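You operate a simulated robot arm through the tools that you are given. There is no shell and no other tool. Be economical: measure what you need, move in short steps, check, and stop when the job is done.

You run a simulated robot arm. Do the job below in one go: nothing can be reset, and whatever is moved stays where it is left.

Task
Crimp the green-ringed hose at the chart's dial setting for its size.
Fine: slide home before start, one stroke, slide out, then switch off.

Only the result counts: the job must be done as asked and must still hold three seconds after the hand-in. Knocking over, shifting, dropping, spilling or breaking anything else fails it.

Robot
A 7-joint arm with a two-finger parallel gripper, fixed in place. Base frame: the origin is at the foot of the arm, x ahead of it, y to its left, z up; the work surface is at about z = 912. Lengths are in mm, angles in rad, forces in N, time in s.
With the tool pointing down near the work surface it reaches from about 240 to 680 mm from the base axis. Its first joint turns from -1.152 to 1.152 rad. Payload 2.4 kg.
The TCP is the grasp point between the finger pads, 30 mm short of the fingertips. In the tool frame z runs along the fingers and y along their closing line. The gripper opens to 94 mm. The fingers are 28 mm wide and 10 mm thick; the gripper's body (50 by 96 mm) begins 55 mm behind the TCP.
Orientation is that of the tool frame in the base frame, as [roll, pitch, yaw] about the fixed x, y, z axes, in that order (R = Rz(yaw) Ry(pitch) Rx(roll)). With the fingers straight down and closing along the base's y, the tool's x points along the base's -x, its y along +y and its z along -z.

Tools
- The arm moves only by the tool drive_tool. Its argument "commands" is a list of rows, each a list of 3 entries, a list of its own where there are three numbers: the shift along the tool's x, y, z in cm, then the turn, a rotation vector about the tool's x, y, z in rad, then the gripper command, from -1 (shut) to 1 (fully open), values between in proportion. In form: [[[tx, ty, tz], [ax, ay, az], hand], ...]. A call has 1 to 20 rows; each row shifts and turns the commanded pose from where the row before left it, along the tool's axes as they then stand. A row lasts 0.2 s, in which the tool goes at most 50 mm and 0.15 rad; a call with a longer step from one row to the next is refused whole, and so is a gripper value outside its range. A pose out of reach is approached as far as the arm can. The call stops where the force on the tool passes 90 N (or 10 N more than at its start, if that is more) or the arm is blocked; 0.2 s more then pass. The fingers move at their own pace (about 153 mm/s each) and stop on an object; they squeeze with about 36 N. The grip force told is the motor's: it shows also when the fingers shut on nothing. Time passes only in rows, and 0.2 s behind the last, so rows that do not move let the fingers close. It gives the time, the measured TCP pose, the force on the tool (base axes), the opening and the grip force at its end, in the units of the frame above (readings bear some noise), and new pictures: "views" is both (left out), scene, wrist or none.
- Cameras (640 x 400 px; columns grow to the right, rows downward): "scene" is fixed at [63.3, 500.7, 1441.1]; the picture's right is [-0.61, -0.80, 0.00], its down [-0.48, 0.37, -0.80] and it looks along [0.63, -0.48, -0.60] (base axes); focal length 274 px, centre (320, 200). "wrist" rides on the gripper at [-37, 0, -58] in the tool frame; the picture's right is [0.00, -1.00, 0.00], its down [0.97, 0.00, -0.24] and it looks along [0.24, 0.00, 0.97] (tool axes); focal length 218 px, centre (320, 200).
- pixel_to_xyz(camera, pixels): for up to 12 pixels [column, row] of the newest picture of that camera ("zoom" is the newest enlarged one), the place [x, y, z] in the base frame of the surface seen there, good to about 2 mm, but the place of the scene camera against the robot may be out by one fixed shift of up to 25 mm in any direction. No time passes.
- zoom(camera, box): a new picture of the part [left, top, right, bottom] of that camera's present view, enlarged. No time passes.
- finish_job(): hands the job in; it is judged then, once.

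Keep the steps short. Do not move on a guess: measure, check each grasp and each placing, and mend mistakes. In all there are 80 turns and 120 pictures (those below and enlarged ones count). Leave the gripper open and the arm clear of the work at the hand-in unless told otherwise, and finish with a single line.

The tools are called after "Emit:" as name(argument=value, ...) on one line, values as JSON. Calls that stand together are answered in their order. drive_tool: Moves the arm, as the interface text tells. Its arguments: {"type":"object","properties":{"commands":{"type":"array","items":{"type":"array"}},"views":{"type":"string","enum":["both","scene","wrist","none"]}},"required":["commands"]} The other tools are called the same way: pixel_to_xyz (camera, pixels) gives the place of the surface under pixels of a picture; zoom (camera, box) takes an enlarged picture of a part of a camera's view; finish_job () hands the job in.

At the start:

```text
clock: 0.0
tcp_pos: [416.7, -161.4, 1248.6]
tool_rot: [3.141, 0.0, -3.141]
force: [-0.3, 0.1, 0.2]
gripper_width: 94.0
grip_force: 0.0
```

scene: 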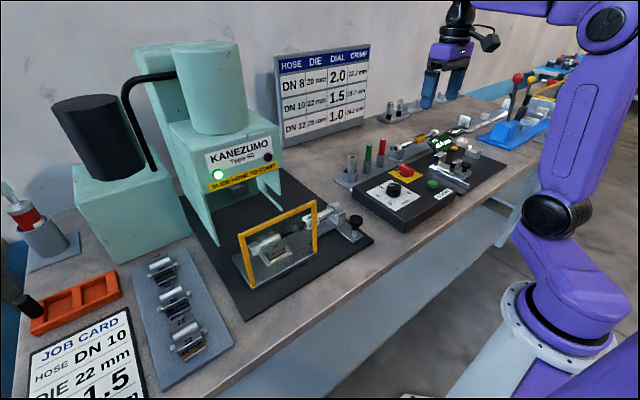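
wrist: 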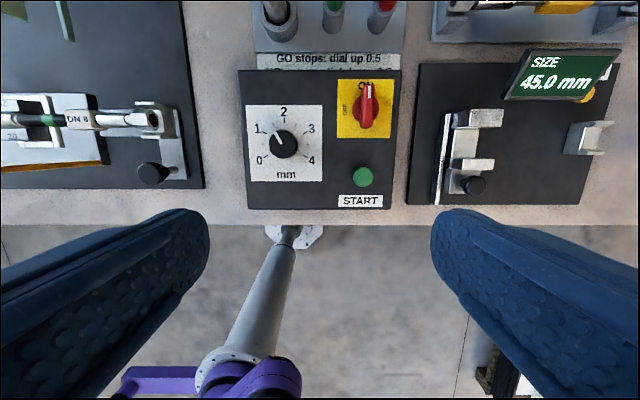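

I see a press with a slide, a control box (dial, red switch, green start), a gauge and some hoses. I'll enlarge the key parts first.

Emit:
zoom(camera="scene", box=[270, 40, 380, 150])

Emit:
zoom(camera="scene", box=[180, 120, 380, 300])

Emit:
zoom(camera="scene", box=[330, 60, 520, 240])

Emit:
zoom(camera="wrist", box=[0, 0, 420, 220])

Emit:
zoom(camera="scene", box=[0, 180, 240, 400])

```text
3.64 times, centred on (325, 95) of scene
```

zoom: 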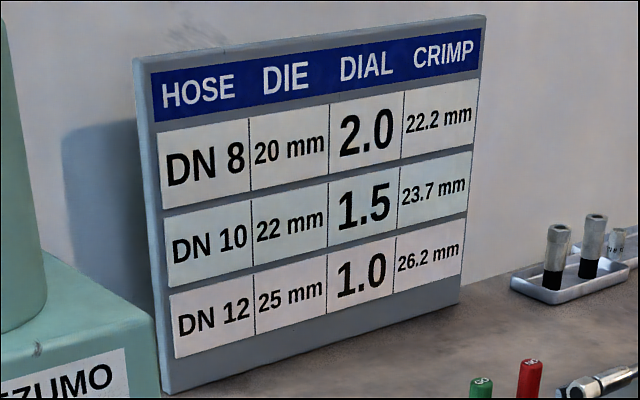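

```text
2.22 times, centred on (280, 210) of scene
```

zoom: 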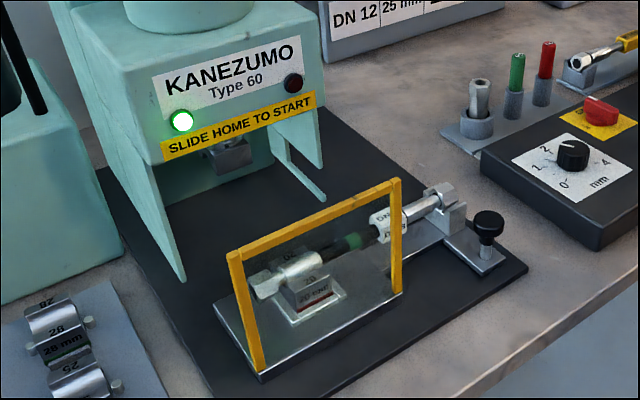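

```text
2.22 times, centred on (425, 150) of scene
```

zoom: 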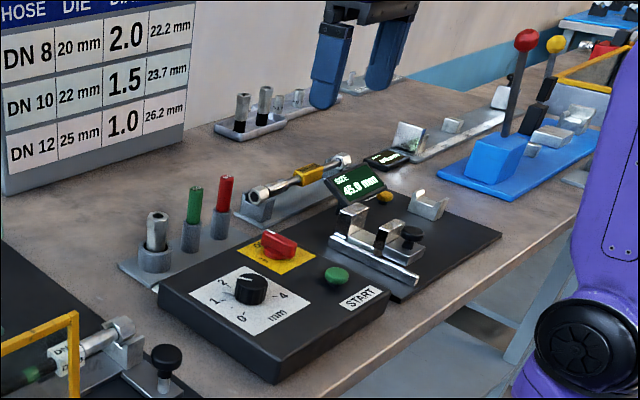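

```text
1.52 times, centred on (210, 110) of wrist
```

zoom: 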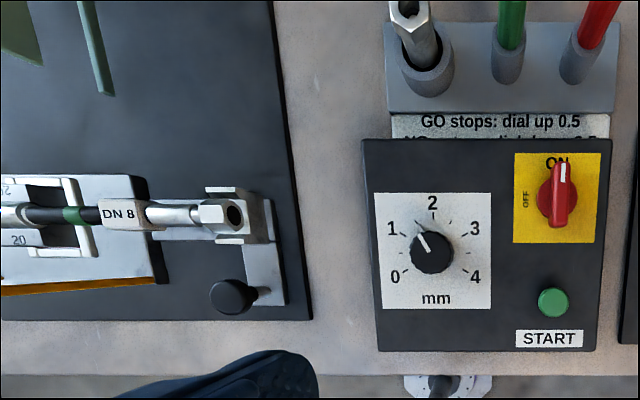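

```text
1.82 times, centred on (120, 290) of scene
```

zoom: 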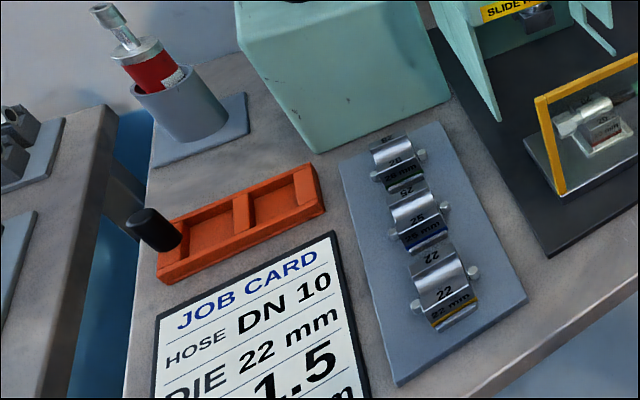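

The green-ringed hose is tagged DN 8 and already sits in the slide with 20 mm dies. The chart gives dial 2.0 for DN 8. The job card for DN 10 belongs to another hose. The dial now reads about 1.6 and the switch points to ON. Next I measure the dial, switch, start button and slide knob in the wrist view.

Emit:
pixel_to_xyz(camera="wrist", pixels=[[284, 145], [262, 145], [367, 105], [367, 88], [362, 177], [345, 177], [152, 174], [170, 188], [155, 120], [195, 150], [310, 165], [366, 122]])

Emit:
zoom(camera="wrist", box=[236, 70, 396, 210])

Emit:
zoom(camera="wrist", box=[0, 70, 210, 210])

```text
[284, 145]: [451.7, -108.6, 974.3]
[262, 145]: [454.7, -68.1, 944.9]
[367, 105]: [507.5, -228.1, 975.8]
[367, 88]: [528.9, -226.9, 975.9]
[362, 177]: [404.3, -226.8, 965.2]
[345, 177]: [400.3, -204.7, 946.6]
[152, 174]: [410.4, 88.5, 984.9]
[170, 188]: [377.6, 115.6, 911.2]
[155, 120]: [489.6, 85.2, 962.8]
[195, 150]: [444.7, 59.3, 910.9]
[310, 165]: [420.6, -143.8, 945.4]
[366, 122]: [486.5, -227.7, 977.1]
```

```text
2.86 times, centred on (316, 140) of wrist
```

zoom: 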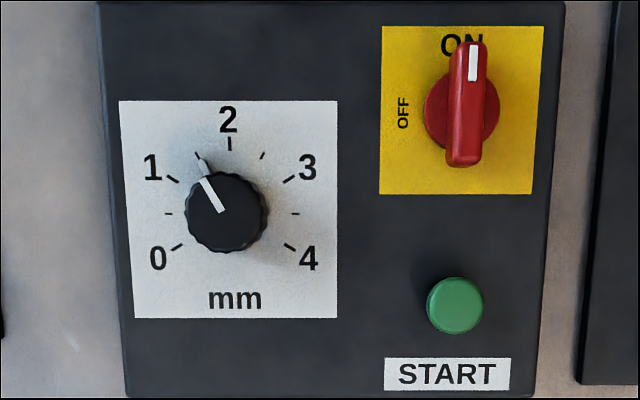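

```text
2.86 times, centred on (105, 140) of wrist
```

zoom: 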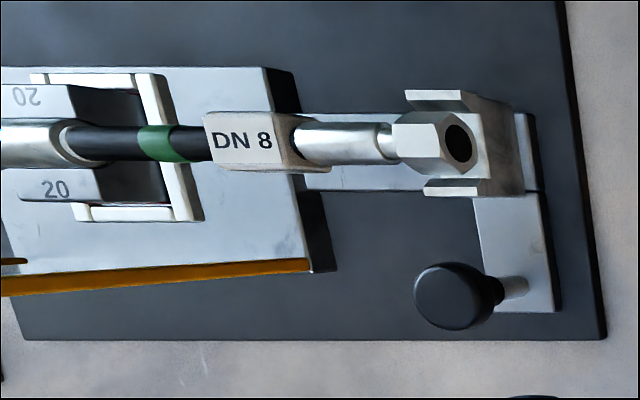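

The dial pointer is about 30° left of "2", so it reads 1.5. It needs 0.52 rad clockwise to reach 2.0. I'll move above the dial knob at about (452, -108) and come down to z of about 1030.

Emit:
drive_tool(commands=[[[-1.8, 2.65, 0], [0, 0, 0], 1], [[-1.75, 2.65, 0], [0, 0, 0], 1], [[0, 0, 4], [0, 0, 0], 1], [[0, 0, 4], [0, 0, 0], 1], [[0, 0, 4], [0, 0, 0], 1], [[0, 0, 4], [0, 0, 0], 1], [[0, 0, 3], [0, 0, 0], 1], [[0, 0, 0], [0, 0, 0], 1]], views="wrist")

```text
clock: 1.8
tcp_pos: [450.8, -111.1, 1057.9]
tool_rot: [3.141, 0.0, -3.141]
force: [0.0, 0.2, 0.4]
gripper_width: 94.0
grip_force: 0.0
```

wrist: 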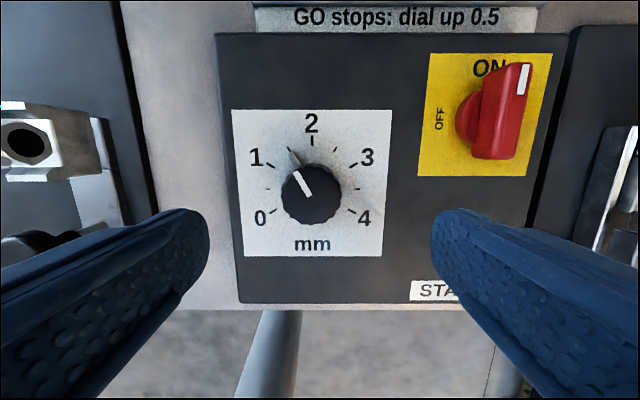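

The knob is at about (311,195). I'll measure its top, and the end fitting and slide knob nearby for clearance.

Emit:
pixel_to_xyz(camera="wrist", pixels=[[311, 200], [320, 188], [287, 190], [339, 195], [315, 172], [313, 220], [45, 150], [100, 160], [470, 120], [515, 85], [485, 155], [360, 250]])

```text
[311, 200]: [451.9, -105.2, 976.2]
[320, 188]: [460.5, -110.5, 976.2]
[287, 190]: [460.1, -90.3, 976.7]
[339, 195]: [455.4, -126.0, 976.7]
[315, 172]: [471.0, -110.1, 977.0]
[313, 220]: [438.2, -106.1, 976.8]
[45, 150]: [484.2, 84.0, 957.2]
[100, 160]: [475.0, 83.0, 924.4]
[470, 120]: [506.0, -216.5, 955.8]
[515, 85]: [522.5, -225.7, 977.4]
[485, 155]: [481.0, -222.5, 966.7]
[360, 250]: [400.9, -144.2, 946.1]
```

The knob's centre is at about (454.5, -108), its top at z 976 and the panel at z 946. I'll centre on it, narrow the fingers, descend to z 982 and grip.

Emit:
drive_tool(commands=[[[-0.37, 0.3, 0], [0, 0, 0], 0.3], [[0, 0, 3], [0, 0, 0], 0.3], [[0, 0, 3], [0, 0, 0], 0.3], [[0, 0, 1.5], [0, 0, 0], 0.3], [[0, 0, 0], [0, 0, 0], 0.3], [[0, 0, 0], [0, 0, 0], -1], [[0, 0, 0], [0, 0, 0], -1]], views="wrist")

```text
clock: 3.4
tcp_pos: [454.9, -104.6, 984.3]
tool_rot: [3.141, 0.0, 3.14]
force: [-0.4, 2.5, -6.9]
gripper_width: 41.6
grip_force: 45.1
```

wrist: 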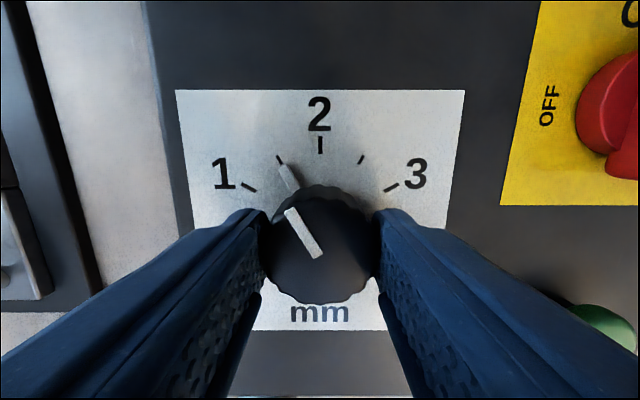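

The knob is held at 41.6 mm opening and the pointer is at 1.5. I'll turn it +0.52 rad clockwise.

Emit:
drive_tool(commands=[[[0, 0, 0], [0, 0, 0.13], -1], [[0, 0, 0], [0, 0, 0.13], -1], [[0, 0, 0], [0, 0, 0.13], -1], [[0, 0, 0], [0, 0, 0.13], -1], [[0, 0, 0], [0, 0, 0], -1]], views="wrist")

```text
clock: 4.6
tcp_pos: [454.9, -105.1, 983.9]
tool_rot: [-3.141, 0.0, 2.621]
force: [-9.4, 2.2, 16.7]
gripper_width: 41.5
grip_force: 44.8
```

wrist: 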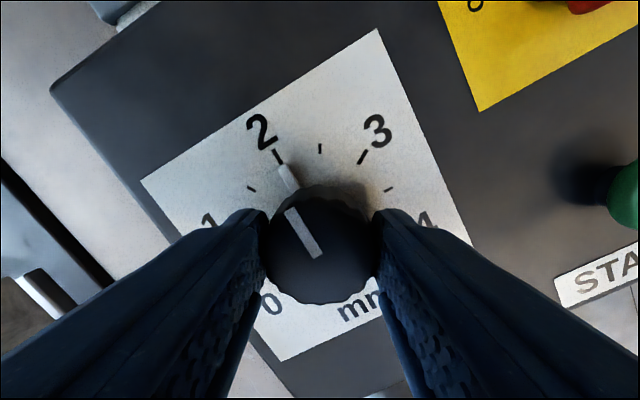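

The pointer now meets the "2" tick. I'll release, lift, turn back and check it.

Emit:
drive_tool(commands=[[[0, 0, 0], [0, 0, 0], 0.3], [[0, 0, 0], [0, 0, 0], 0.3], [[0, 0, -4], [0, 0, 0], 0.3], [[0, 0, -4], [0, 0, 0], 0.3], [[0, 0, -4], [0, 0, -0.13], 0.3], [[0, 0, 0], [0, 0, -0.13], 0.3], [[0, 0, 0], [0, 0, -0.13], 0.3], [[0, 0, 0], [0, 0, -0.13], 0.3], [[0, 0, 0], [0, 0, 0], 0.3]], views="wrist")

Emit:
zoom(camera="wrist", box=[240, 100, 400, 260])

```text
clock: 6.6
tcp_pos: [455.8, -104.4, 1103.6]
tool_rot: [3.141, 0.0, -3.14]
force: [-0.3, 0.0, 0.6]
gripper_width: 61.3
grip_force: 0.1
```

wrist: 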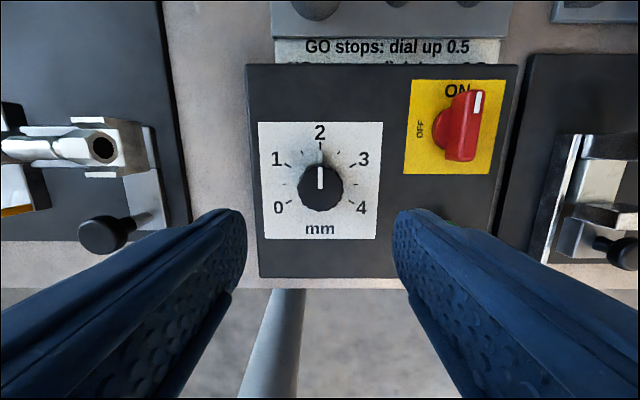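

```text
2.50 times, centred on (320, 180) of wrist
```

zoom: 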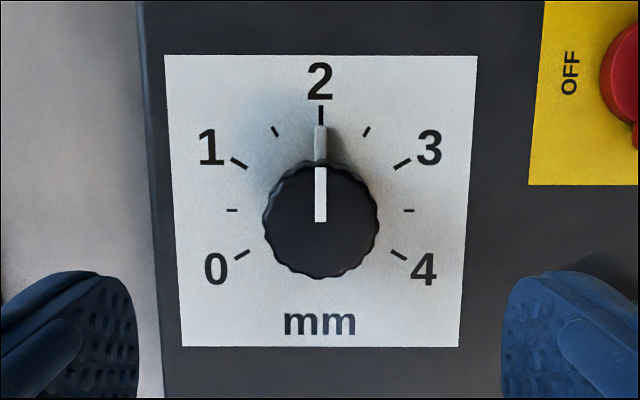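

The dial reads 2.0. Next I go over the slide, up at z of about 1250 and on the near side, for a look.

Emit:
drive_tool(commands=[[[1.5, 0, -4.5], [0, 0, 0], 1], [[1.5, 0, -4.5], [0, 0, 0], 1], [[2, 0, -4.5], [0, 0, 0], 1], [[0, 4.5, 0], [0, 0, 0], 1], [[0, 4.5, 0], [0, 0, 0], 1], [[0, 4.5, 0], [0, 0, 0], 1], [[0, 4.5, 0], [0, 0, 0], 1], [[0, 4.5, 0], [0, 0, 0], 1], [[0, 0, 0], [0, 0, 0], 1]])

```text
clock: 8.6
tcp_pos: [403.2, 121.2, 1240.1]
tool_rot: [-3.142, 0.001, 3.141]
force: [-0.4, -0.3, -0.3]
gripper_width: 94.0
grip_force: 0.0
```

scene: 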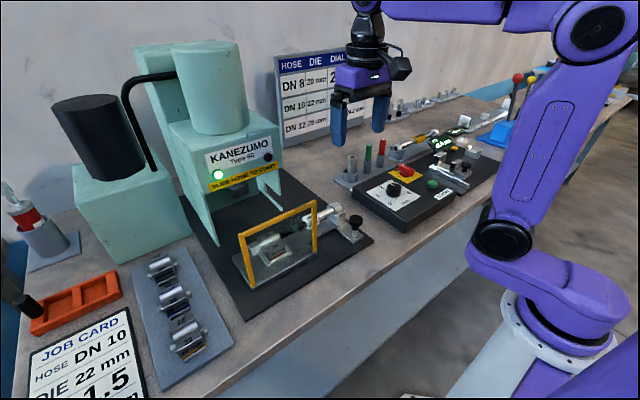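
wrist: 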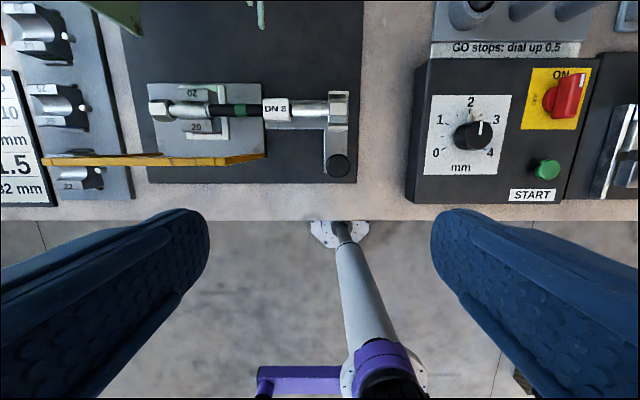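

Emit:
zoom(camera="wrist", box=[130, 0, 370, 200])

Emit:
pixel_to_xyz(camera="wrist", pixels=[[338, 166], [338, 108], [210, 125], [220, 160], [160, 165], [265, 20], [100, 10], [250, 180], [330, 10], [250, 65], [340, 135], [305, 124]])

Emit:
zoom(camera="scene", box=[180, 150, 380, 290])

```text
2.00 times, centred on (250, 100) of wrist
```

zoom: 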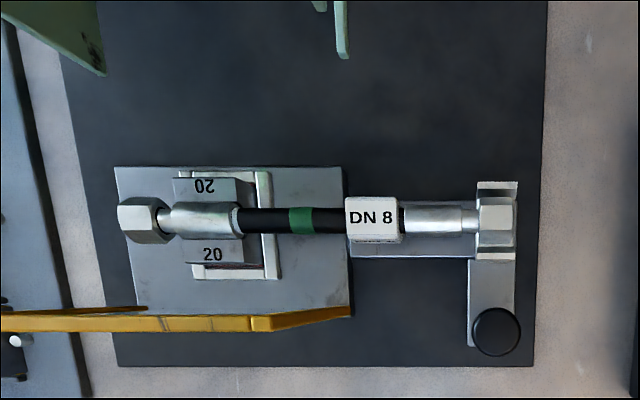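

```text
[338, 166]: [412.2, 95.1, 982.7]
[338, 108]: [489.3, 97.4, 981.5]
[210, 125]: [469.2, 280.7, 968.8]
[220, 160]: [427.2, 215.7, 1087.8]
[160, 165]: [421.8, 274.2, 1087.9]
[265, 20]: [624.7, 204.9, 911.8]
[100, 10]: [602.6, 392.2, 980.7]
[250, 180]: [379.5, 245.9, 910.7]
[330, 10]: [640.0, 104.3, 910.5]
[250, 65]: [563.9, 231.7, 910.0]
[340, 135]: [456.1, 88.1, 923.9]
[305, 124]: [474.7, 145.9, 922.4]
```

```text
2.86 times, centred on (280, 220) of scene
```

zoom: 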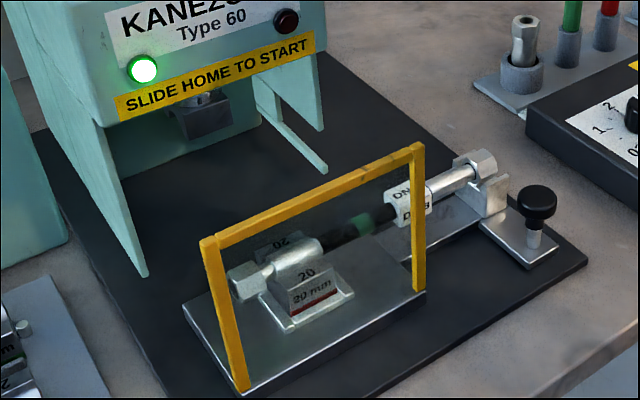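

The slide runs along +x into the throat. Its handle is the black knob near (411, 92), z 984. I'll come above it.

Emit:
drive_tool(commands=[[[-0.7, -2.9, 0], [0, 0, 0], 1], [[0, 0, 4.5], [0, 0, 0], 1], [[0, 0, 4.5], [0, 0, 0], 1], [[0, 0, 4.5], [0, 0, 0], 1], [[0, 0, 4], [0, 0, 0], 0.5], [[0, 0, 0], [0, 0, 0], 0.5]], views="wrist")

```text
clock: 10.0
tcp_pos: [412.8, 89.5, 1061.1]
tool_rot: [3.142, 0.0, 3.141]
force: [-0.1, -1.4, 0.6]
gripper_width: 70.5
grip_force: 0.0
```

wrist: 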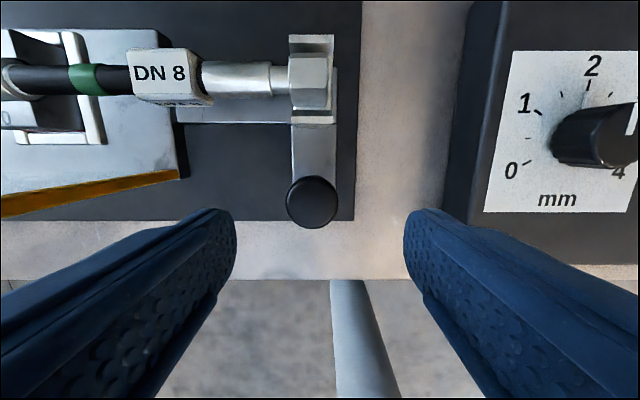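

Emit:
pixel_to_xyz(camera="wrist", pixels=[[290, 201], [334, 201], [312, 181], [312, 222], [312, 202], [315, 150], [310, 98], [310, 118], [312, 40]])

```text
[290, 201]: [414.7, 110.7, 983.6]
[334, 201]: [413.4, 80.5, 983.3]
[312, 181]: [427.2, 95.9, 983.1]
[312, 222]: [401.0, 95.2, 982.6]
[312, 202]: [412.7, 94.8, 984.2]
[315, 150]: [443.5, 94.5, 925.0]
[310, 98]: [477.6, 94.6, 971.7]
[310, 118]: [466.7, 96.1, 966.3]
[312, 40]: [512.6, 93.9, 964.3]
```

The knob's centre is (413.5, 95) and its top z 984. I'll descend to z 978 and grip.

Emit:
drive_tool(commands=[[[-0.1, 0.5, 3], [0, 0, 0], 0.3], [[0, 0, 3], [0, 0, 0], 0.3], [[0, 0, 2.3], [0, 0, 0], 0.3], [[0, 0, 0], [0, 0, 0], 0.3], [[0, 0, 0], [0, 0, 0], -1], [[0, 0, 0], [0, 0, 0], -1]])

```text
clock: 11.4
tcp_pos: [413.0, 95.7, 981.1]
tool_rot: [3.14, 0.0, 3.14]
force: [-0.9, 2.5, -9.0]
gripper_width: 35.2
grip_force: 45.4
```

scene: 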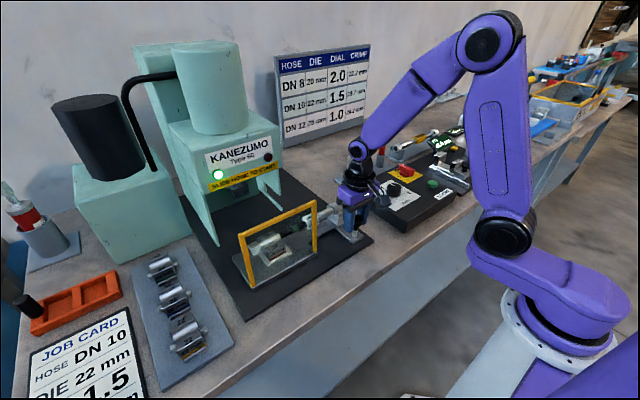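
wrist: 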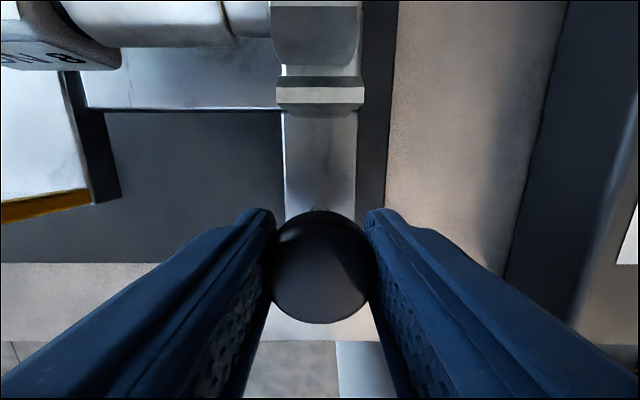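

The knob is held at 35 mm. I'll push the slide along +x, 8 cm first.

Emit:
drive_tool(commands=[[[-1.5, 0, 0], [0, 0, 0], -1], [[-1.5, 0, 0], [0, 0, 0], -1], [[-1.5, 0, 0], [0, 0, 0], -1], [[-1.5, 0, 0], [0, 0, 0], -1], [[-1, 0, 0], [0, 0, 0], -1], [[-1, 0, 0], [0, 0, 0], -1], [[0, 0, 0], [0, 0, 0], -1]], views="scene")

Emit:
zoom(camera="scene", box=[180, 120, 400, 290])

```text
clock: 13.0
tcp_pos: [494.6, 94.4, 981.5]
tool_rot: [-3.141, 0.0, 3.141]
force: [-0.9, -5.4, 4.5]
gripper_width: 35.4
grip_force: 44.9
```

scene: 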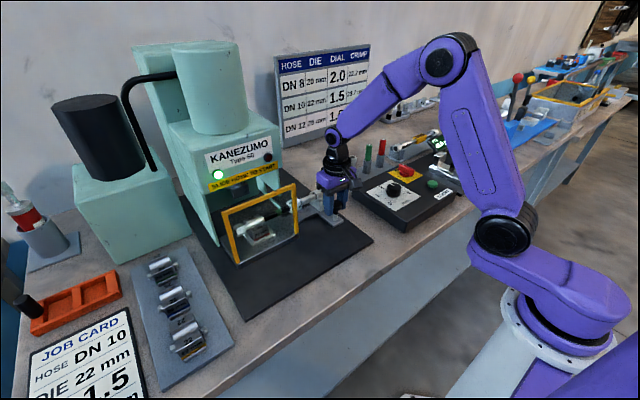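

```text
2.35 times, centred on (290, 205) of scene
```

zoom: 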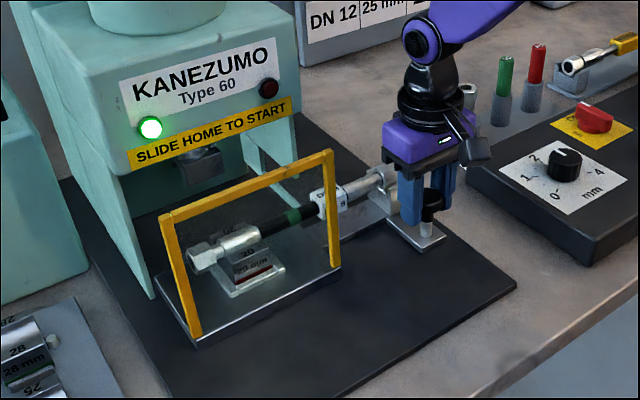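

The slide moves freely. I'll push on another 8 cm, slowly, watching the force.

Emit:
drive_tool(commands=[[[-1, 0, 0], [0, 0, 0], -1], [[-1, 0, 0], [0, 0, 0], -1], [[-1, 0, 0], [0, 0, 0], -1], [[-1, 0, 0], [0, 0, 0], -1], [[-1, 0, 0], [0, 0, 0], -1], [[-1, 0, 0], [0, 0, 0], -1], [[-1, 0, 0], [0, 0, 0], -1], [[-1, 0, 0], [0, 0, 0], -1], [[0, 0, 0], [0, 0, 0], -1]], views="scene")

Emit:
zoom(camera="scene", box=[180, 120, 400, 290])

```text
clock: 15.0
tcp_pos: [575.3, 94.8, 981.2]
tool_rot: [3.141, 0.003, 3.14]
force: [-2.6, -12.5, 21.6]
gripper_width: 35.4
grip_force: 44.8
```

scene: 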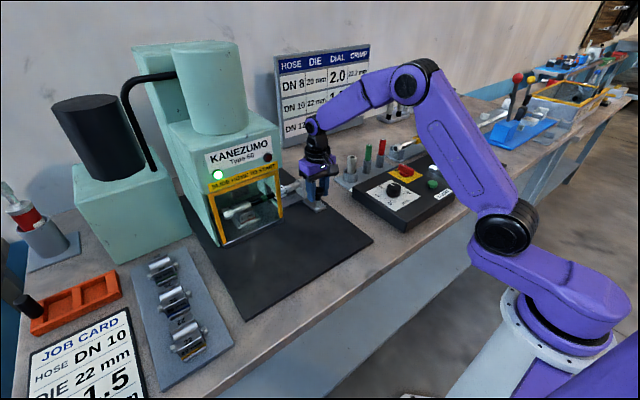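

```text
2.35 times, centred on (290, 205) of scene
```

zoom: 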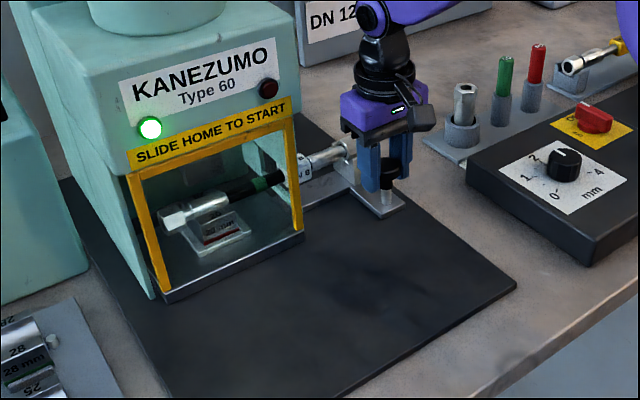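

Nearly home. I'll make short 4 mm pushes until it stops.

Emit:
drive_tool(commands=[[[-0.4, 0, 0], [0, 0, 0], -1], [[-0.4, 0, 0], [0, 0, 0], -1], [[-0.4, 0, 0], [0, 0, 0], -1], [[-0.4, 0, 0], [0, 0, 0], -1], [[-0.4, 0, 0], [0, 0, 0], -1], [[0, 0, 0], [0, 0, 0], -1]], views="scene")

Emit:
zoom(camera="scene", box=[180, 120, 400, 290])

```text
clock: 16.4
tcp_pos: [587.3, 95.4, 979.5]
tool_rot: [-3.138, -0.027, 3.141]
force: [-46.2, -17.4, 11.8]
gripper_width: 35.8
grip_force: 44.9
```

scene: 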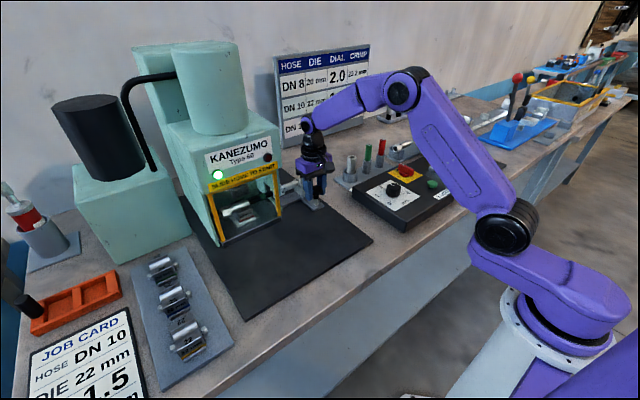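

```text
2.35 times, centred on (290, 205) of scene
```

zoom: 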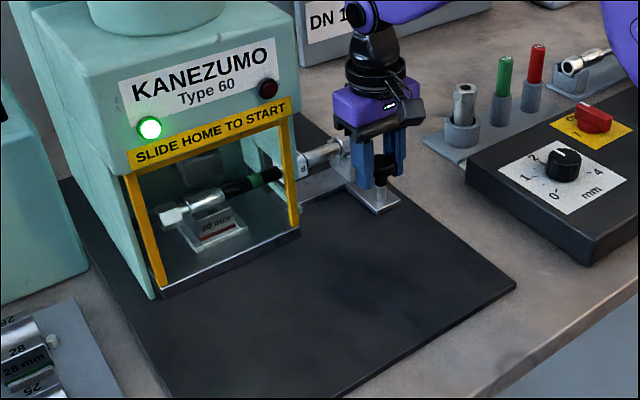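

It stops at x of about 587 with 46 N along -x, so the slide is home. I'll relax the push, open and lift away.

Emit:
drive_tool(commands=[[[0.6, 0, 0], [0, 0, 0], -1], [[0, 0, 0], [0, 0, 0], 0.3], [[0, 0, 0], [0, 0, 0], 0.3], [[0, 0, -3], [0, 0, 0], 0.3], [[0, 0, -4], [0, 0, 0], 0.3], [[0, 0, -4], [0, 0, 0], 0.3], [[0, 0, 0], [0, 0, 0], 0.3]])

Emit:
pixel_to_xyz(camera="wrist", pixels=[[320, 190], [320, 200], [310, 185]])

```text
clock: 18.0
tcp_pos: [585.9, 97.4, 1090.9]
tool_rot: [-3.141, -0.001, 3.141]
force: [1.1, 0.0, 0.1]
gripper_width: 61.2
grip_force: 0.1
```

scene: 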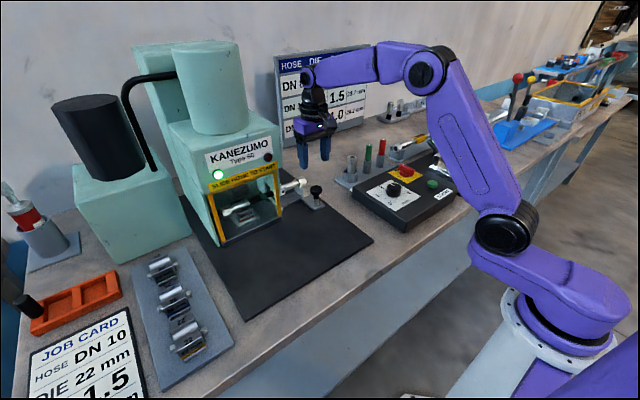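
wrist: 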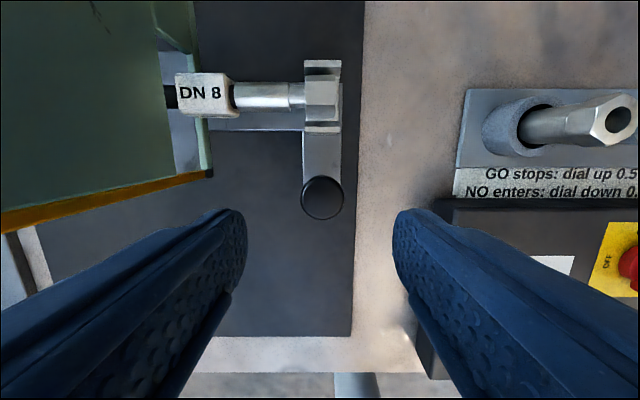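

```text
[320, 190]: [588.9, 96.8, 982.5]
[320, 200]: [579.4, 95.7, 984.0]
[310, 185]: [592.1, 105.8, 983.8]
```

I'll check the slide is still at its stop by measuring the knob's edges.

Emit:
pixel_to_xyz(camera="wrist", pixels=[[322, 178], [322, 209], [302, 195], [340, 195], [322, 179], [322, 207], [322, 124], [322, 120]])

Emit:
zoom(camera="scene", box=[190, 140, 340, 260])

```text
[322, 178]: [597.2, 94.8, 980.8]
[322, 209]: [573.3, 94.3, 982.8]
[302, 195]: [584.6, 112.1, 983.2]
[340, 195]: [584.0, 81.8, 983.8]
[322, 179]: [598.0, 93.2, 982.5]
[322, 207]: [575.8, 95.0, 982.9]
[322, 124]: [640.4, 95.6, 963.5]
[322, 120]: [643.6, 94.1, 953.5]
```

```text
3.33 times, centred on (265, 200) of scene
```

zoom: 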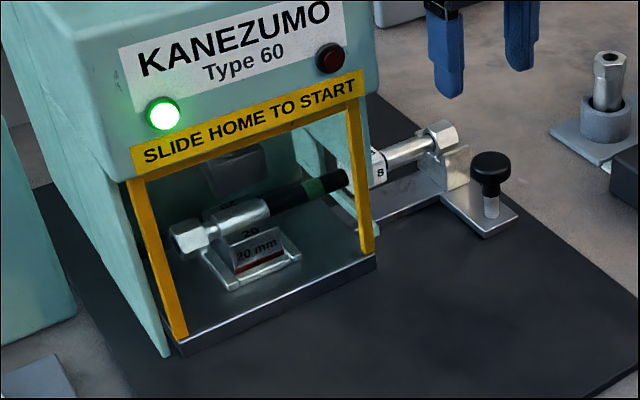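

The holder moved 174 mm, consistent with the stop. To be sure, I'll nudge the knob forward with closed fingers from its near side.

Emit:
drive_tool(commands=[[[4, -0.2, 0], [0, 0, 0], -1], [[2, 0, 0], [0, 0, 0], -1], [[0, 0, 4], [0, 0, 0], -1], [[0, 0, 4], [0, 0, 0], -1], [[0, 0, 2.1], [0, 0, 0], -1], [[0, 0, 0], [0, 0, 0], -1], [[-0.5, 0, 0], [0, 0, 0], -1], [[-0.5, 0, 0], [0, 0, 0], -1], [[-0.5, 0, 0], [0, 0, 0], -1], [[-0.5, 0, 0], [0, 0, 0], -1], [[-0.4, 0, 0], [0, 0, 0], -1], [[-0.4, 0, 0], [0, 0, 0], -1], [[0, 0, 0], [0, 0, 0], -1]], views="none")

```text
clock: 20.8
tcp_pos: [549.4, 94.1, 989.8]
tool_rot: [-3.14, -0.013, 3.141]
force: [-31.4, -1.4, 7.8]
gripper_width: 0.0
grip_force: 33.0
```

There is firm resistance of 31 N without motion, so the slide is home. I'll back off, lift and go above the START button at about (404, -227).

Emit:
drive_tool(commands=[[[1.5, 0, 0], [0, 0, 0], -1], [[0, 0, -4.5], [0, 0, 0], -1], [[0, 0, -4.5], [0, 0, 0], -1], [[0, 0, -3], [0, 0, 0], -1], [[4.5, -2, 0], [0, 0, 0], -1], [[4.5, -2, 0], [0, 0, 0], -1], [[4.2, -2, 0], [0, 0, 0], -1], [[0, -4.5, 0], [0, 0, 0], -1], [[0, -4.5, 0], [0, 0, 0], -1], [[0, -4.5, 0], [0, 0, 0], -1], [[0, -4.5, 0], [0, 0, 0], -1], [[0, -4.5, 0], [0, 0, 0], -1], [[0, -3.6, 0], [0, 0, 0], -1], [[0, 0, 0], [0, 0, 0], -1]])

```text
clock: 23.8
tcp_pos: [406.7, -228.7, 1109.9]
tool_rot: [3.141, 0.001, -3.142]
force: [0.0, 0.1, -0.8]
gripper_width: 0.1
grip_force: 32.9
```

scene: 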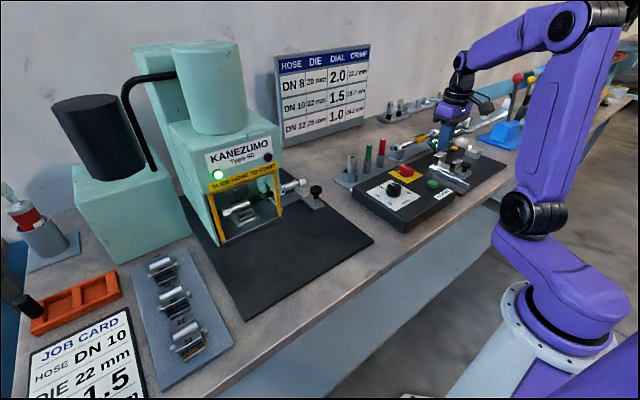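
wrist: 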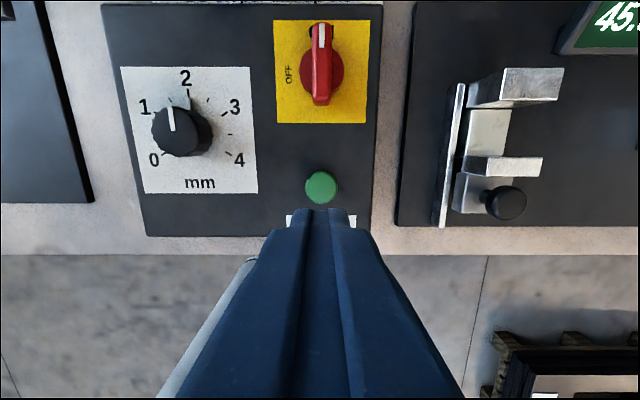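

Emit:
pixel_to_xyz(camera="wrist", pixels=[[321, 187], [308, 187], [335, 187], [321, 174], [321, 200], [322, 60], [320, 32], [321, 100], [330, 60], [312, 60]])

Emit:
zoom(camera="scene", box=[180, 130, 460, 260])

```text
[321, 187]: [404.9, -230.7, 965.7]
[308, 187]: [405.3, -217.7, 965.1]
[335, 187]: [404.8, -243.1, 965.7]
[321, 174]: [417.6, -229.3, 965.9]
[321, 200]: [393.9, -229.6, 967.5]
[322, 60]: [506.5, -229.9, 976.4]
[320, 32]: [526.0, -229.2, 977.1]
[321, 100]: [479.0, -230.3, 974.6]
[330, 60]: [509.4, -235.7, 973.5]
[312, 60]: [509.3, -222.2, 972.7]
```

```text
2.29 times, centred on (320, 195) of scene
```

zoom: 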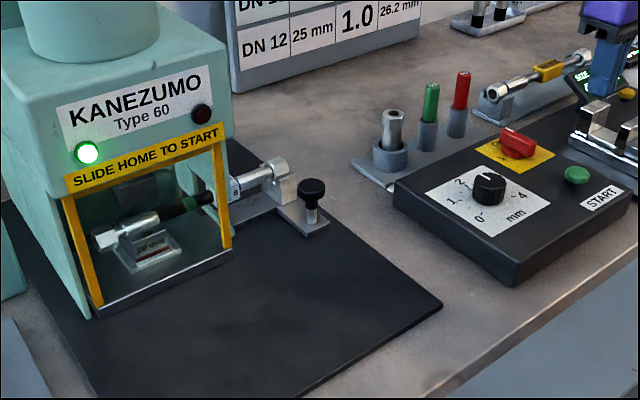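

START is centred at (405, -230) with its top at z 965.5. I'll press once with the closed fingertips: about 5 mm in, then up, and watch the press.

Emit:
drive_tool(commands=[[[0.15, -0.1, 4], [0, 0, 0], -1], [[0, 0, 4], [0, 0, 0], -1], [[0, 0, 3], [0, 0, 0], -1], [[0, 0, 0.3], [0, 0, 0], -1], [[0, 0, 0.3], [0, 0, 0], -1], [[0, 0, 0.2], [0, 0, 0], -1], [[0, 0, 0.2], [0, 0, 0], -1], [[0, 0, 0], [0, 0, 0], -1]], views="scene")

Emit:
zoom(camera="scene", box=[180, 130, 460, 260])

```text
clock: 25.6
tcp_pos: [406.7, -227.9, 989.7]
tool_rot: [3.14, 0.0, 3.14]
force: [-1.0, 0.0, 3.8]
gripper_width: 0.1
grip_force: 33.4
```

scene: 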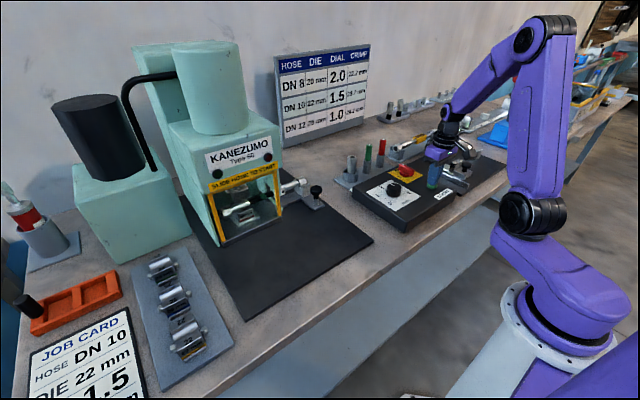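

```text
2.29 times, centred on (320, 195) of scene
```

zoom: 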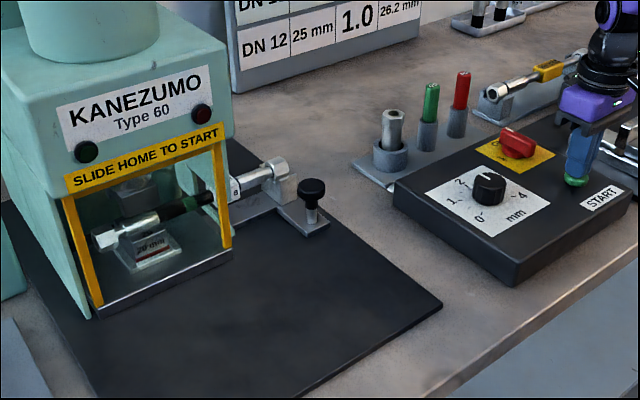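

The green lamp went out and the ram is coming down, so the stroke is running. I'll lift off the button and wait.

Emit:
drive_tool(commands=[[[0, 0, -4], [0, 0, 0], -1], [[0, 0, -4], [0, 0, 0], -1], [[0, 0, 0], [0, 0, 0], 0.3], [[0, 0, 0], [0, 0, 0], 0.3], [[0, 0, 0], [0, 0, 0], 0.3], [[0, 0, 0], [0, 0, 0], 0.3], [[0, 0, 0], [0, 0, 0], 0.3], [[0, 0, 0], [0, 0, 0], 0.3], [[0, 0, 0], [0, 0, 0], 0.3], [[0, 0, 0], [0, 0, 0], 0.3]], views="scene")

Emit:
zoom(camera="scene", box=[180, 130, 330, 260])

```text
clock: 27.8
tcp_pos: [406.2, -226.9, 1069.8]
tool_rot: [-3.141, 0.0, -3.141]
force: [-0.2, -0.5, -0.1]
gripper_width: 61.2
grip_force: 0.0
```

scene: 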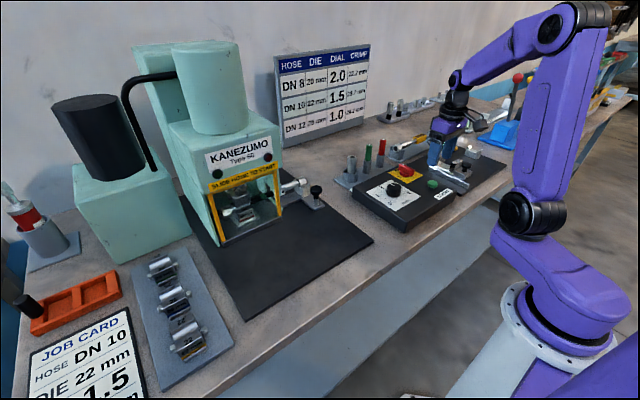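

```text
3.08 times, centred on (255, 195) of scene
```

zoom: 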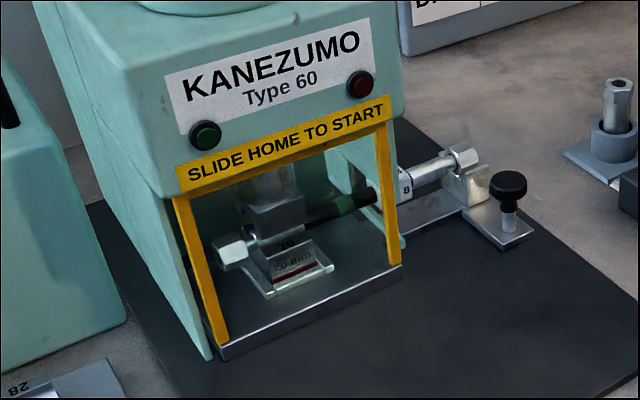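

The ram is down on the dies. I'll wait for it to return.

Emit:
drive_tool(commands=[[[0, 0, 0], [0, 0, 0], 0.3], [[0, 0, 0], [0, 0, 0], 0.3], [[0, 0, 0], [0, 0, 0], 0.3], [[0, 0, 0], [0, 0, 0], 0.3], [[0, 0, 0], [0, 0, 0], 0.3], [[0, 0, 0], [0, 0, 0], 0.3], [[0, 0, 0], [0, 0, 0], 0.3], [[0, 0, 0], [0, 0, 0], 0.3], [[0, 0, 0], [0, 0, 0], 0.3], [[0, 0, 0], [0, 0, 0], 0.3], [[0, 0, 0], [0, 0, 0], 0.3], [[0, 0, 0], [0, 0, 0], 0.3], [[0, 0, 0], [0, 0, 0], 0.3], [[0, 0, 0], [0, 0, 0], 0.3], [[0, 0, 0], [0, 0, 0], 0.3]], views="none")

Emit:
zoom(camera="scene", box=[180, 130, 330, 260])

```text
clock: 31.0
tcp_pos: [405.9, -227.2, 1069.7]
tool_rot: [-3.14, 0.0, 3.141]
force: [-0.9, 0.7, 0.2]
gripper_width: 61.2
grip_force: 0.0
```

```text
3.08 times, centred on (255, 195) of scene
```

zoom: 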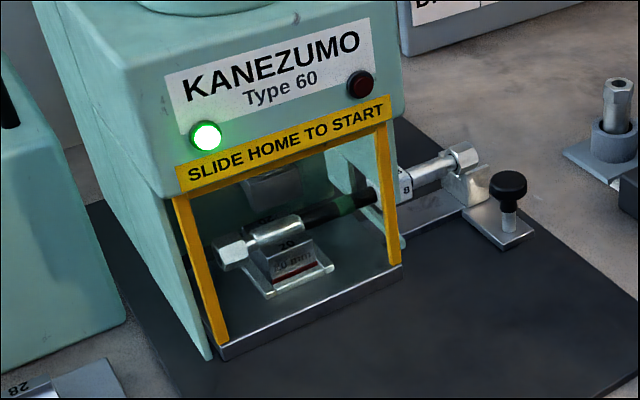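

The stroke is complete: ram up, green lamp on, red lamp off. Now I return over the slide knob at about (587, 95).

Emit:
drive_tool(commands=[[[0, 0, -4], [0, 0, 0], 0.3], [[0, 4.6, 0], [0, 0, 0], 0.3], [[0, 4.6, 0], [0, 0, 0], 0.3], [[0, 4.6, 0], [0, 0, 0], 0.3], [[0, 4.6, 0], [0, 0, 0], 0.3], [[0, 4.6, 0], [0, 0, 0], 0.3], [[-3, 3.1, 0], [0, 0, 0], 0.3], [[-3, 3.1, 0], [0, 0, 0], 0.3], [[-4, 3.1, 0], [0, 0, 0], 0.3], [[-4, 0, 0], [0, 0, 0], 0.3], [[-4.1, 0, 0], [0, 0, 0], 0.3], [[0, 0, 2], [0, 0, 0], 0.3], [[0, 0, 0], [0, 0, 0], 0.3]], views="wrist")

Emit:
pixel_to_xyz(camera="wrist", pixels=[[320, 180], [320, 208], [303, 195], [339, 195], [320, 195]])

```text
refused: row 9 steps farther than a row can; nothing moved
```

```text
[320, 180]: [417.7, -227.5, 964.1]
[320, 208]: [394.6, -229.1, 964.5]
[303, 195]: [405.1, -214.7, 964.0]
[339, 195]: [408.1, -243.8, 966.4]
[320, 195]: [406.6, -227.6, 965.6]
```

One row was too long and the call was refused, so I'll shorten it and try again.

Emit:
drive_tool(commands=[[[0, 0, -4], [0, 0, 0], 0.3], [[0, 4.6, 0], [0, 0, 0], 0.3], [[0, 4.6, 0], [0, 0, 0], 0.3], [[0, 4.6, 0], [0, 0, 0], 0.3], [[0, 4.6, 0], [0, 0, 0], 0.3], [[0, 4.6, 0], [0, 0, 0], 0.3], [[-3, 3.1, 0], [0, 0, 0], 0.3], [[-3, 3.1, 0], [0, 0, 0], 0.3], [[-3, 3.1, 0], [0, 0, 0], 0.3], [[-4.5, 0, 0], [0, 0, 0], 0.3], [[-4.6, 0, 0], [0, 0, 0], 0.3], [[0, 0, 2], [0, 0, 0], 0.3], [[0, 0, 0], [0, 0, 0], 0.3]], views="wrist")

Emit:
pixel_to_xyz(camera="wrist", pixels=[[320, 180], [320, 208], [303, 195], [339, 195], [320, 195]])

```text
clock: 33.8
tcp_pos: [587.8, 94.9, 1091.3]
tool_rot: [3.141, -0.001, 3.14]
force: [0.2, 0.5, 0.2]
gripper_width: 60.9
grip_force: 0.1
```

wrist: 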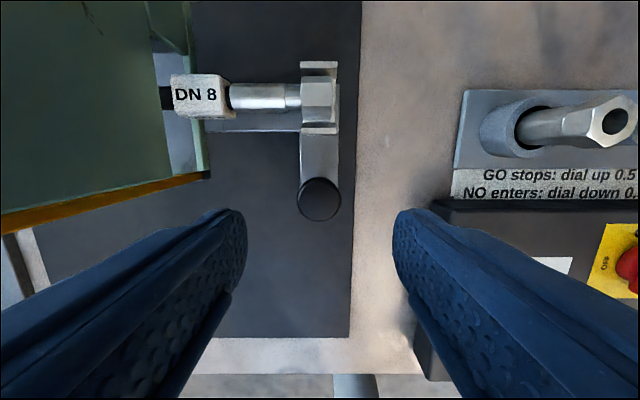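

```text
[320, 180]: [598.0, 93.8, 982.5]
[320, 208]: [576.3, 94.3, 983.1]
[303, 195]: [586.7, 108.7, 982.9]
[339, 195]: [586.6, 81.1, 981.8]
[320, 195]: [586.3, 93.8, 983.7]
```

I'm centred over the knob. I'll go down to z 980, grip and pull the slide out along -x.

Emit:
drive_tool(commands=[[[0, 0, 4], [0, 0, 0], 0.3], [[0, 0, 4], [0, 0, 0], 0.3], [[0, 0, 3.1], [0, 0, 0], 0.3], [[0, 0, 0], [0, 0, 0], 0.3], [[0, 0, 0], [0, 0, 0], -1], [[0, 0, 0], [0, 0, 0], -1], [[0.5, 0, 0], [0, 0, 0], -1], [[1, 0, 0], [0, 0, 0], -1], [[1.5, 0, 0], [0, 0, 0], -1], [[1.5, 0, 0], [0, 0, 0], -1], [[1.5, 0, 0], [0, 0, 0], -1], [[1.5, 0, 0], [0, 0, 0], -1], [[1.5, 0, 0], [0, 0, 0], -1], [[1.5, 0, 0], [0, 0, 0], -1], [[1.5, 0, 0], [0, 0, 0], -1], [[1.5, 0, 0], [0, 0, 0], -1], [[1, 0, 0], [0, 0, 0], -1], [[0, 0, 0], [0, 0, 0], -1]], views="scene")

```text
clock: 37.6
tcp_pos: [441.0, 94.8, 979.1]
tool_rot: [-3.141, -0.003, 3.142]
force: [1.1, -3.2, -29.8]
gripper_width: 35.2
grip_force: 44.9
```

scene: 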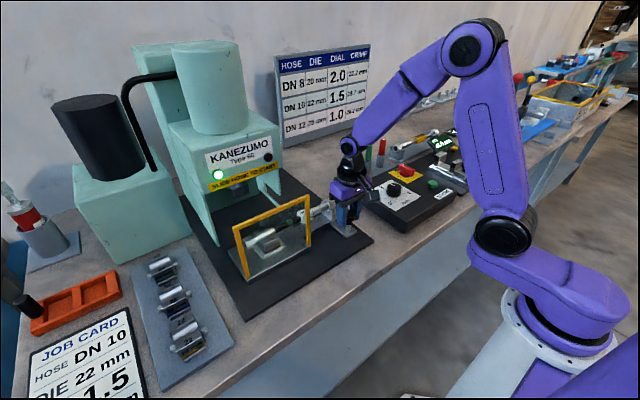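

The slide is at x 441 and started at 413. I'll pull the last 28 mm gently, to the out stop.

Emit:
drive_tool(commands=[[[0.8, 0, 0], [0, 0, 0], -1], [[0.8, 0, 0], [0, 0, 0], -1], [[0.6, 0, 0], [0, 0, 0], -1], [[0.5, 0, 0], [0, 0, 0], -1], [[0.4, 0, 0], [0, 0, 0], -1], [[0, 0, 0], [0, 0, 0], -1]], views="scene")

Emit:
zoom(camera="scene", box=[180, 130, 380, 290])

```text
clock: 39.0
tcp_pos: [414.5, 93.7, 979.0]
tool_rot: [3.138, 0.008, 3.14]
force: [19.4, -11.4, -5.1]
gripper_width: 35.5
grip_force: 44.8
```

scene: 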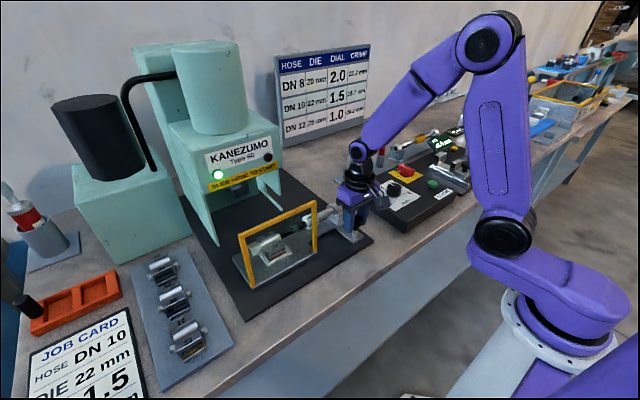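

```text
2.50 times, centred on (280, 210) of scene
```

zoom: 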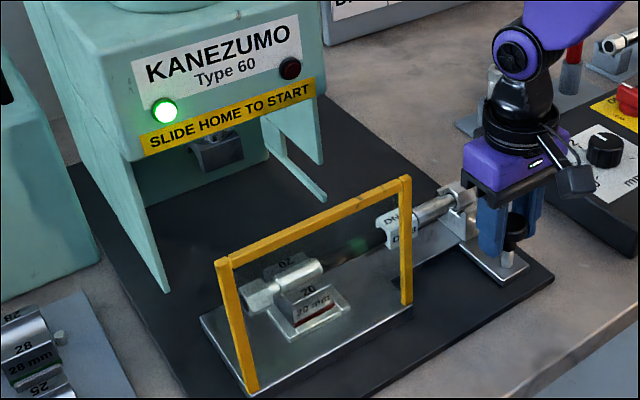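

The slide is out and at its stop, pulling 19 N. I'll release, lift and go above the red switch near (506, -229).

Emit:
drive_tool(commands=[[[-0.3, 0, 0], [0, 0, 0], -1], [[0, 0, 0], [0, 0, 0], 0.3], [[0, 0, 0], [0, 0, 0], 0.3], [[0, 0, -4.5], [0, 0, 0], 0.3], [[0, 0, -4.5], [0, 0, 0], 0.3], [[0, 0, -4.5], [0, 0, 0], 0.3], [[0, -4.6, 0], [0, 0, 0], 0.3], [[0, -4.6, 0], [0, 0, 0], 0.3], [[0, -4.6, 0], [0, 0, 0], 0.3], [[0, -4.6, 0], [0, 0, 0], 0.3], [[-1.8, -4.5, 0], [0, 0, 0], 0.3], [[-1.8, -4.5, 0], [0, 0, 0], 0.3], [[-1.8, -4.5, 0], [0, 0, 0], 0.3], [[-3, 0, 0], [0, 0, 0], 0.3], [[0, 0, 0], [0, 0, 0], 0.3]])

```text
clock: 42.2
tcp_pos: [499.7, -225.3, 1115.1]
tool_rot: [3.141, 0.001, -3.141]
force: [-0.4, -0.4, 0.5]
gripper_width: 61.1
grip_force: 0.0
```

scene: 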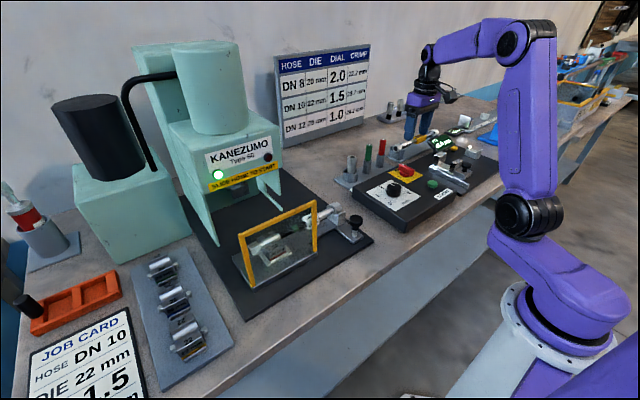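
wrist: 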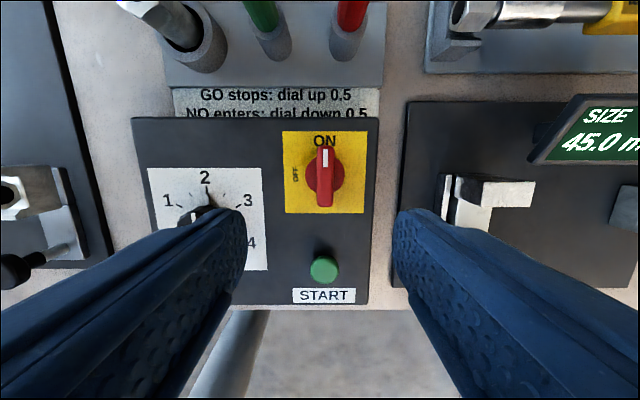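

Emit:
pixel_to_xyz(camera="wrist", pixels=[[325, 152], [325, 176], [325, 202], [318, 180], [331, 180], [310, 178], [342, 178], [350, 20], [345, 45], [270, 30], [190, 45], [490, 195]])

Emit:
zoom(camera="wrist", box=[240, 100, 420, 220])

Emit:
zoom(camera="scene", box=[330, 100, 490, 230])

```text
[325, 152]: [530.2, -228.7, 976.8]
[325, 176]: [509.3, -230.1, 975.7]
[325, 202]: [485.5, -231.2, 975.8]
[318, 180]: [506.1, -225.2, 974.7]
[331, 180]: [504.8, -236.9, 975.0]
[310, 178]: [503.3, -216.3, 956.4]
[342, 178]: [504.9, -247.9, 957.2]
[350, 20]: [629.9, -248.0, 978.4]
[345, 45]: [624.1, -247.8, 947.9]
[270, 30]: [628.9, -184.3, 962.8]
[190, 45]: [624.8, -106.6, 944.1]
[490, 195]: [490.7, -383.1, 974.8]
```

```text
3.33 times, centred on (330, 160) of wrist
```

zoom: 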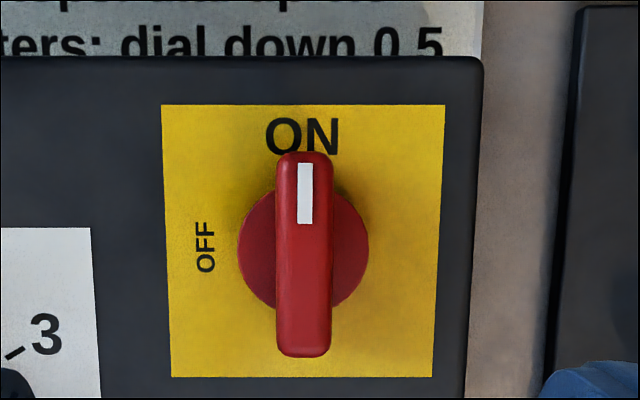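

```text
3.08 times, centred on (410, 165) of scene
```

zoom: 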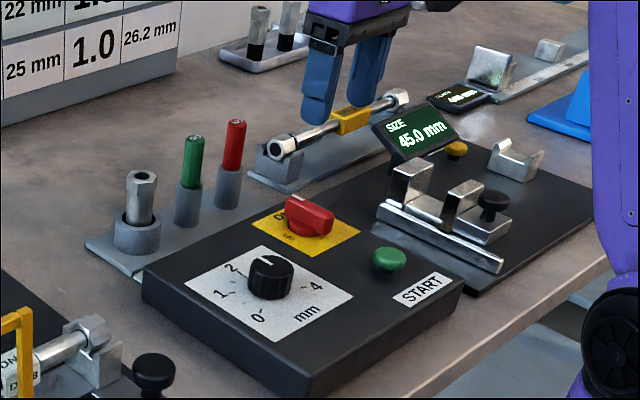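

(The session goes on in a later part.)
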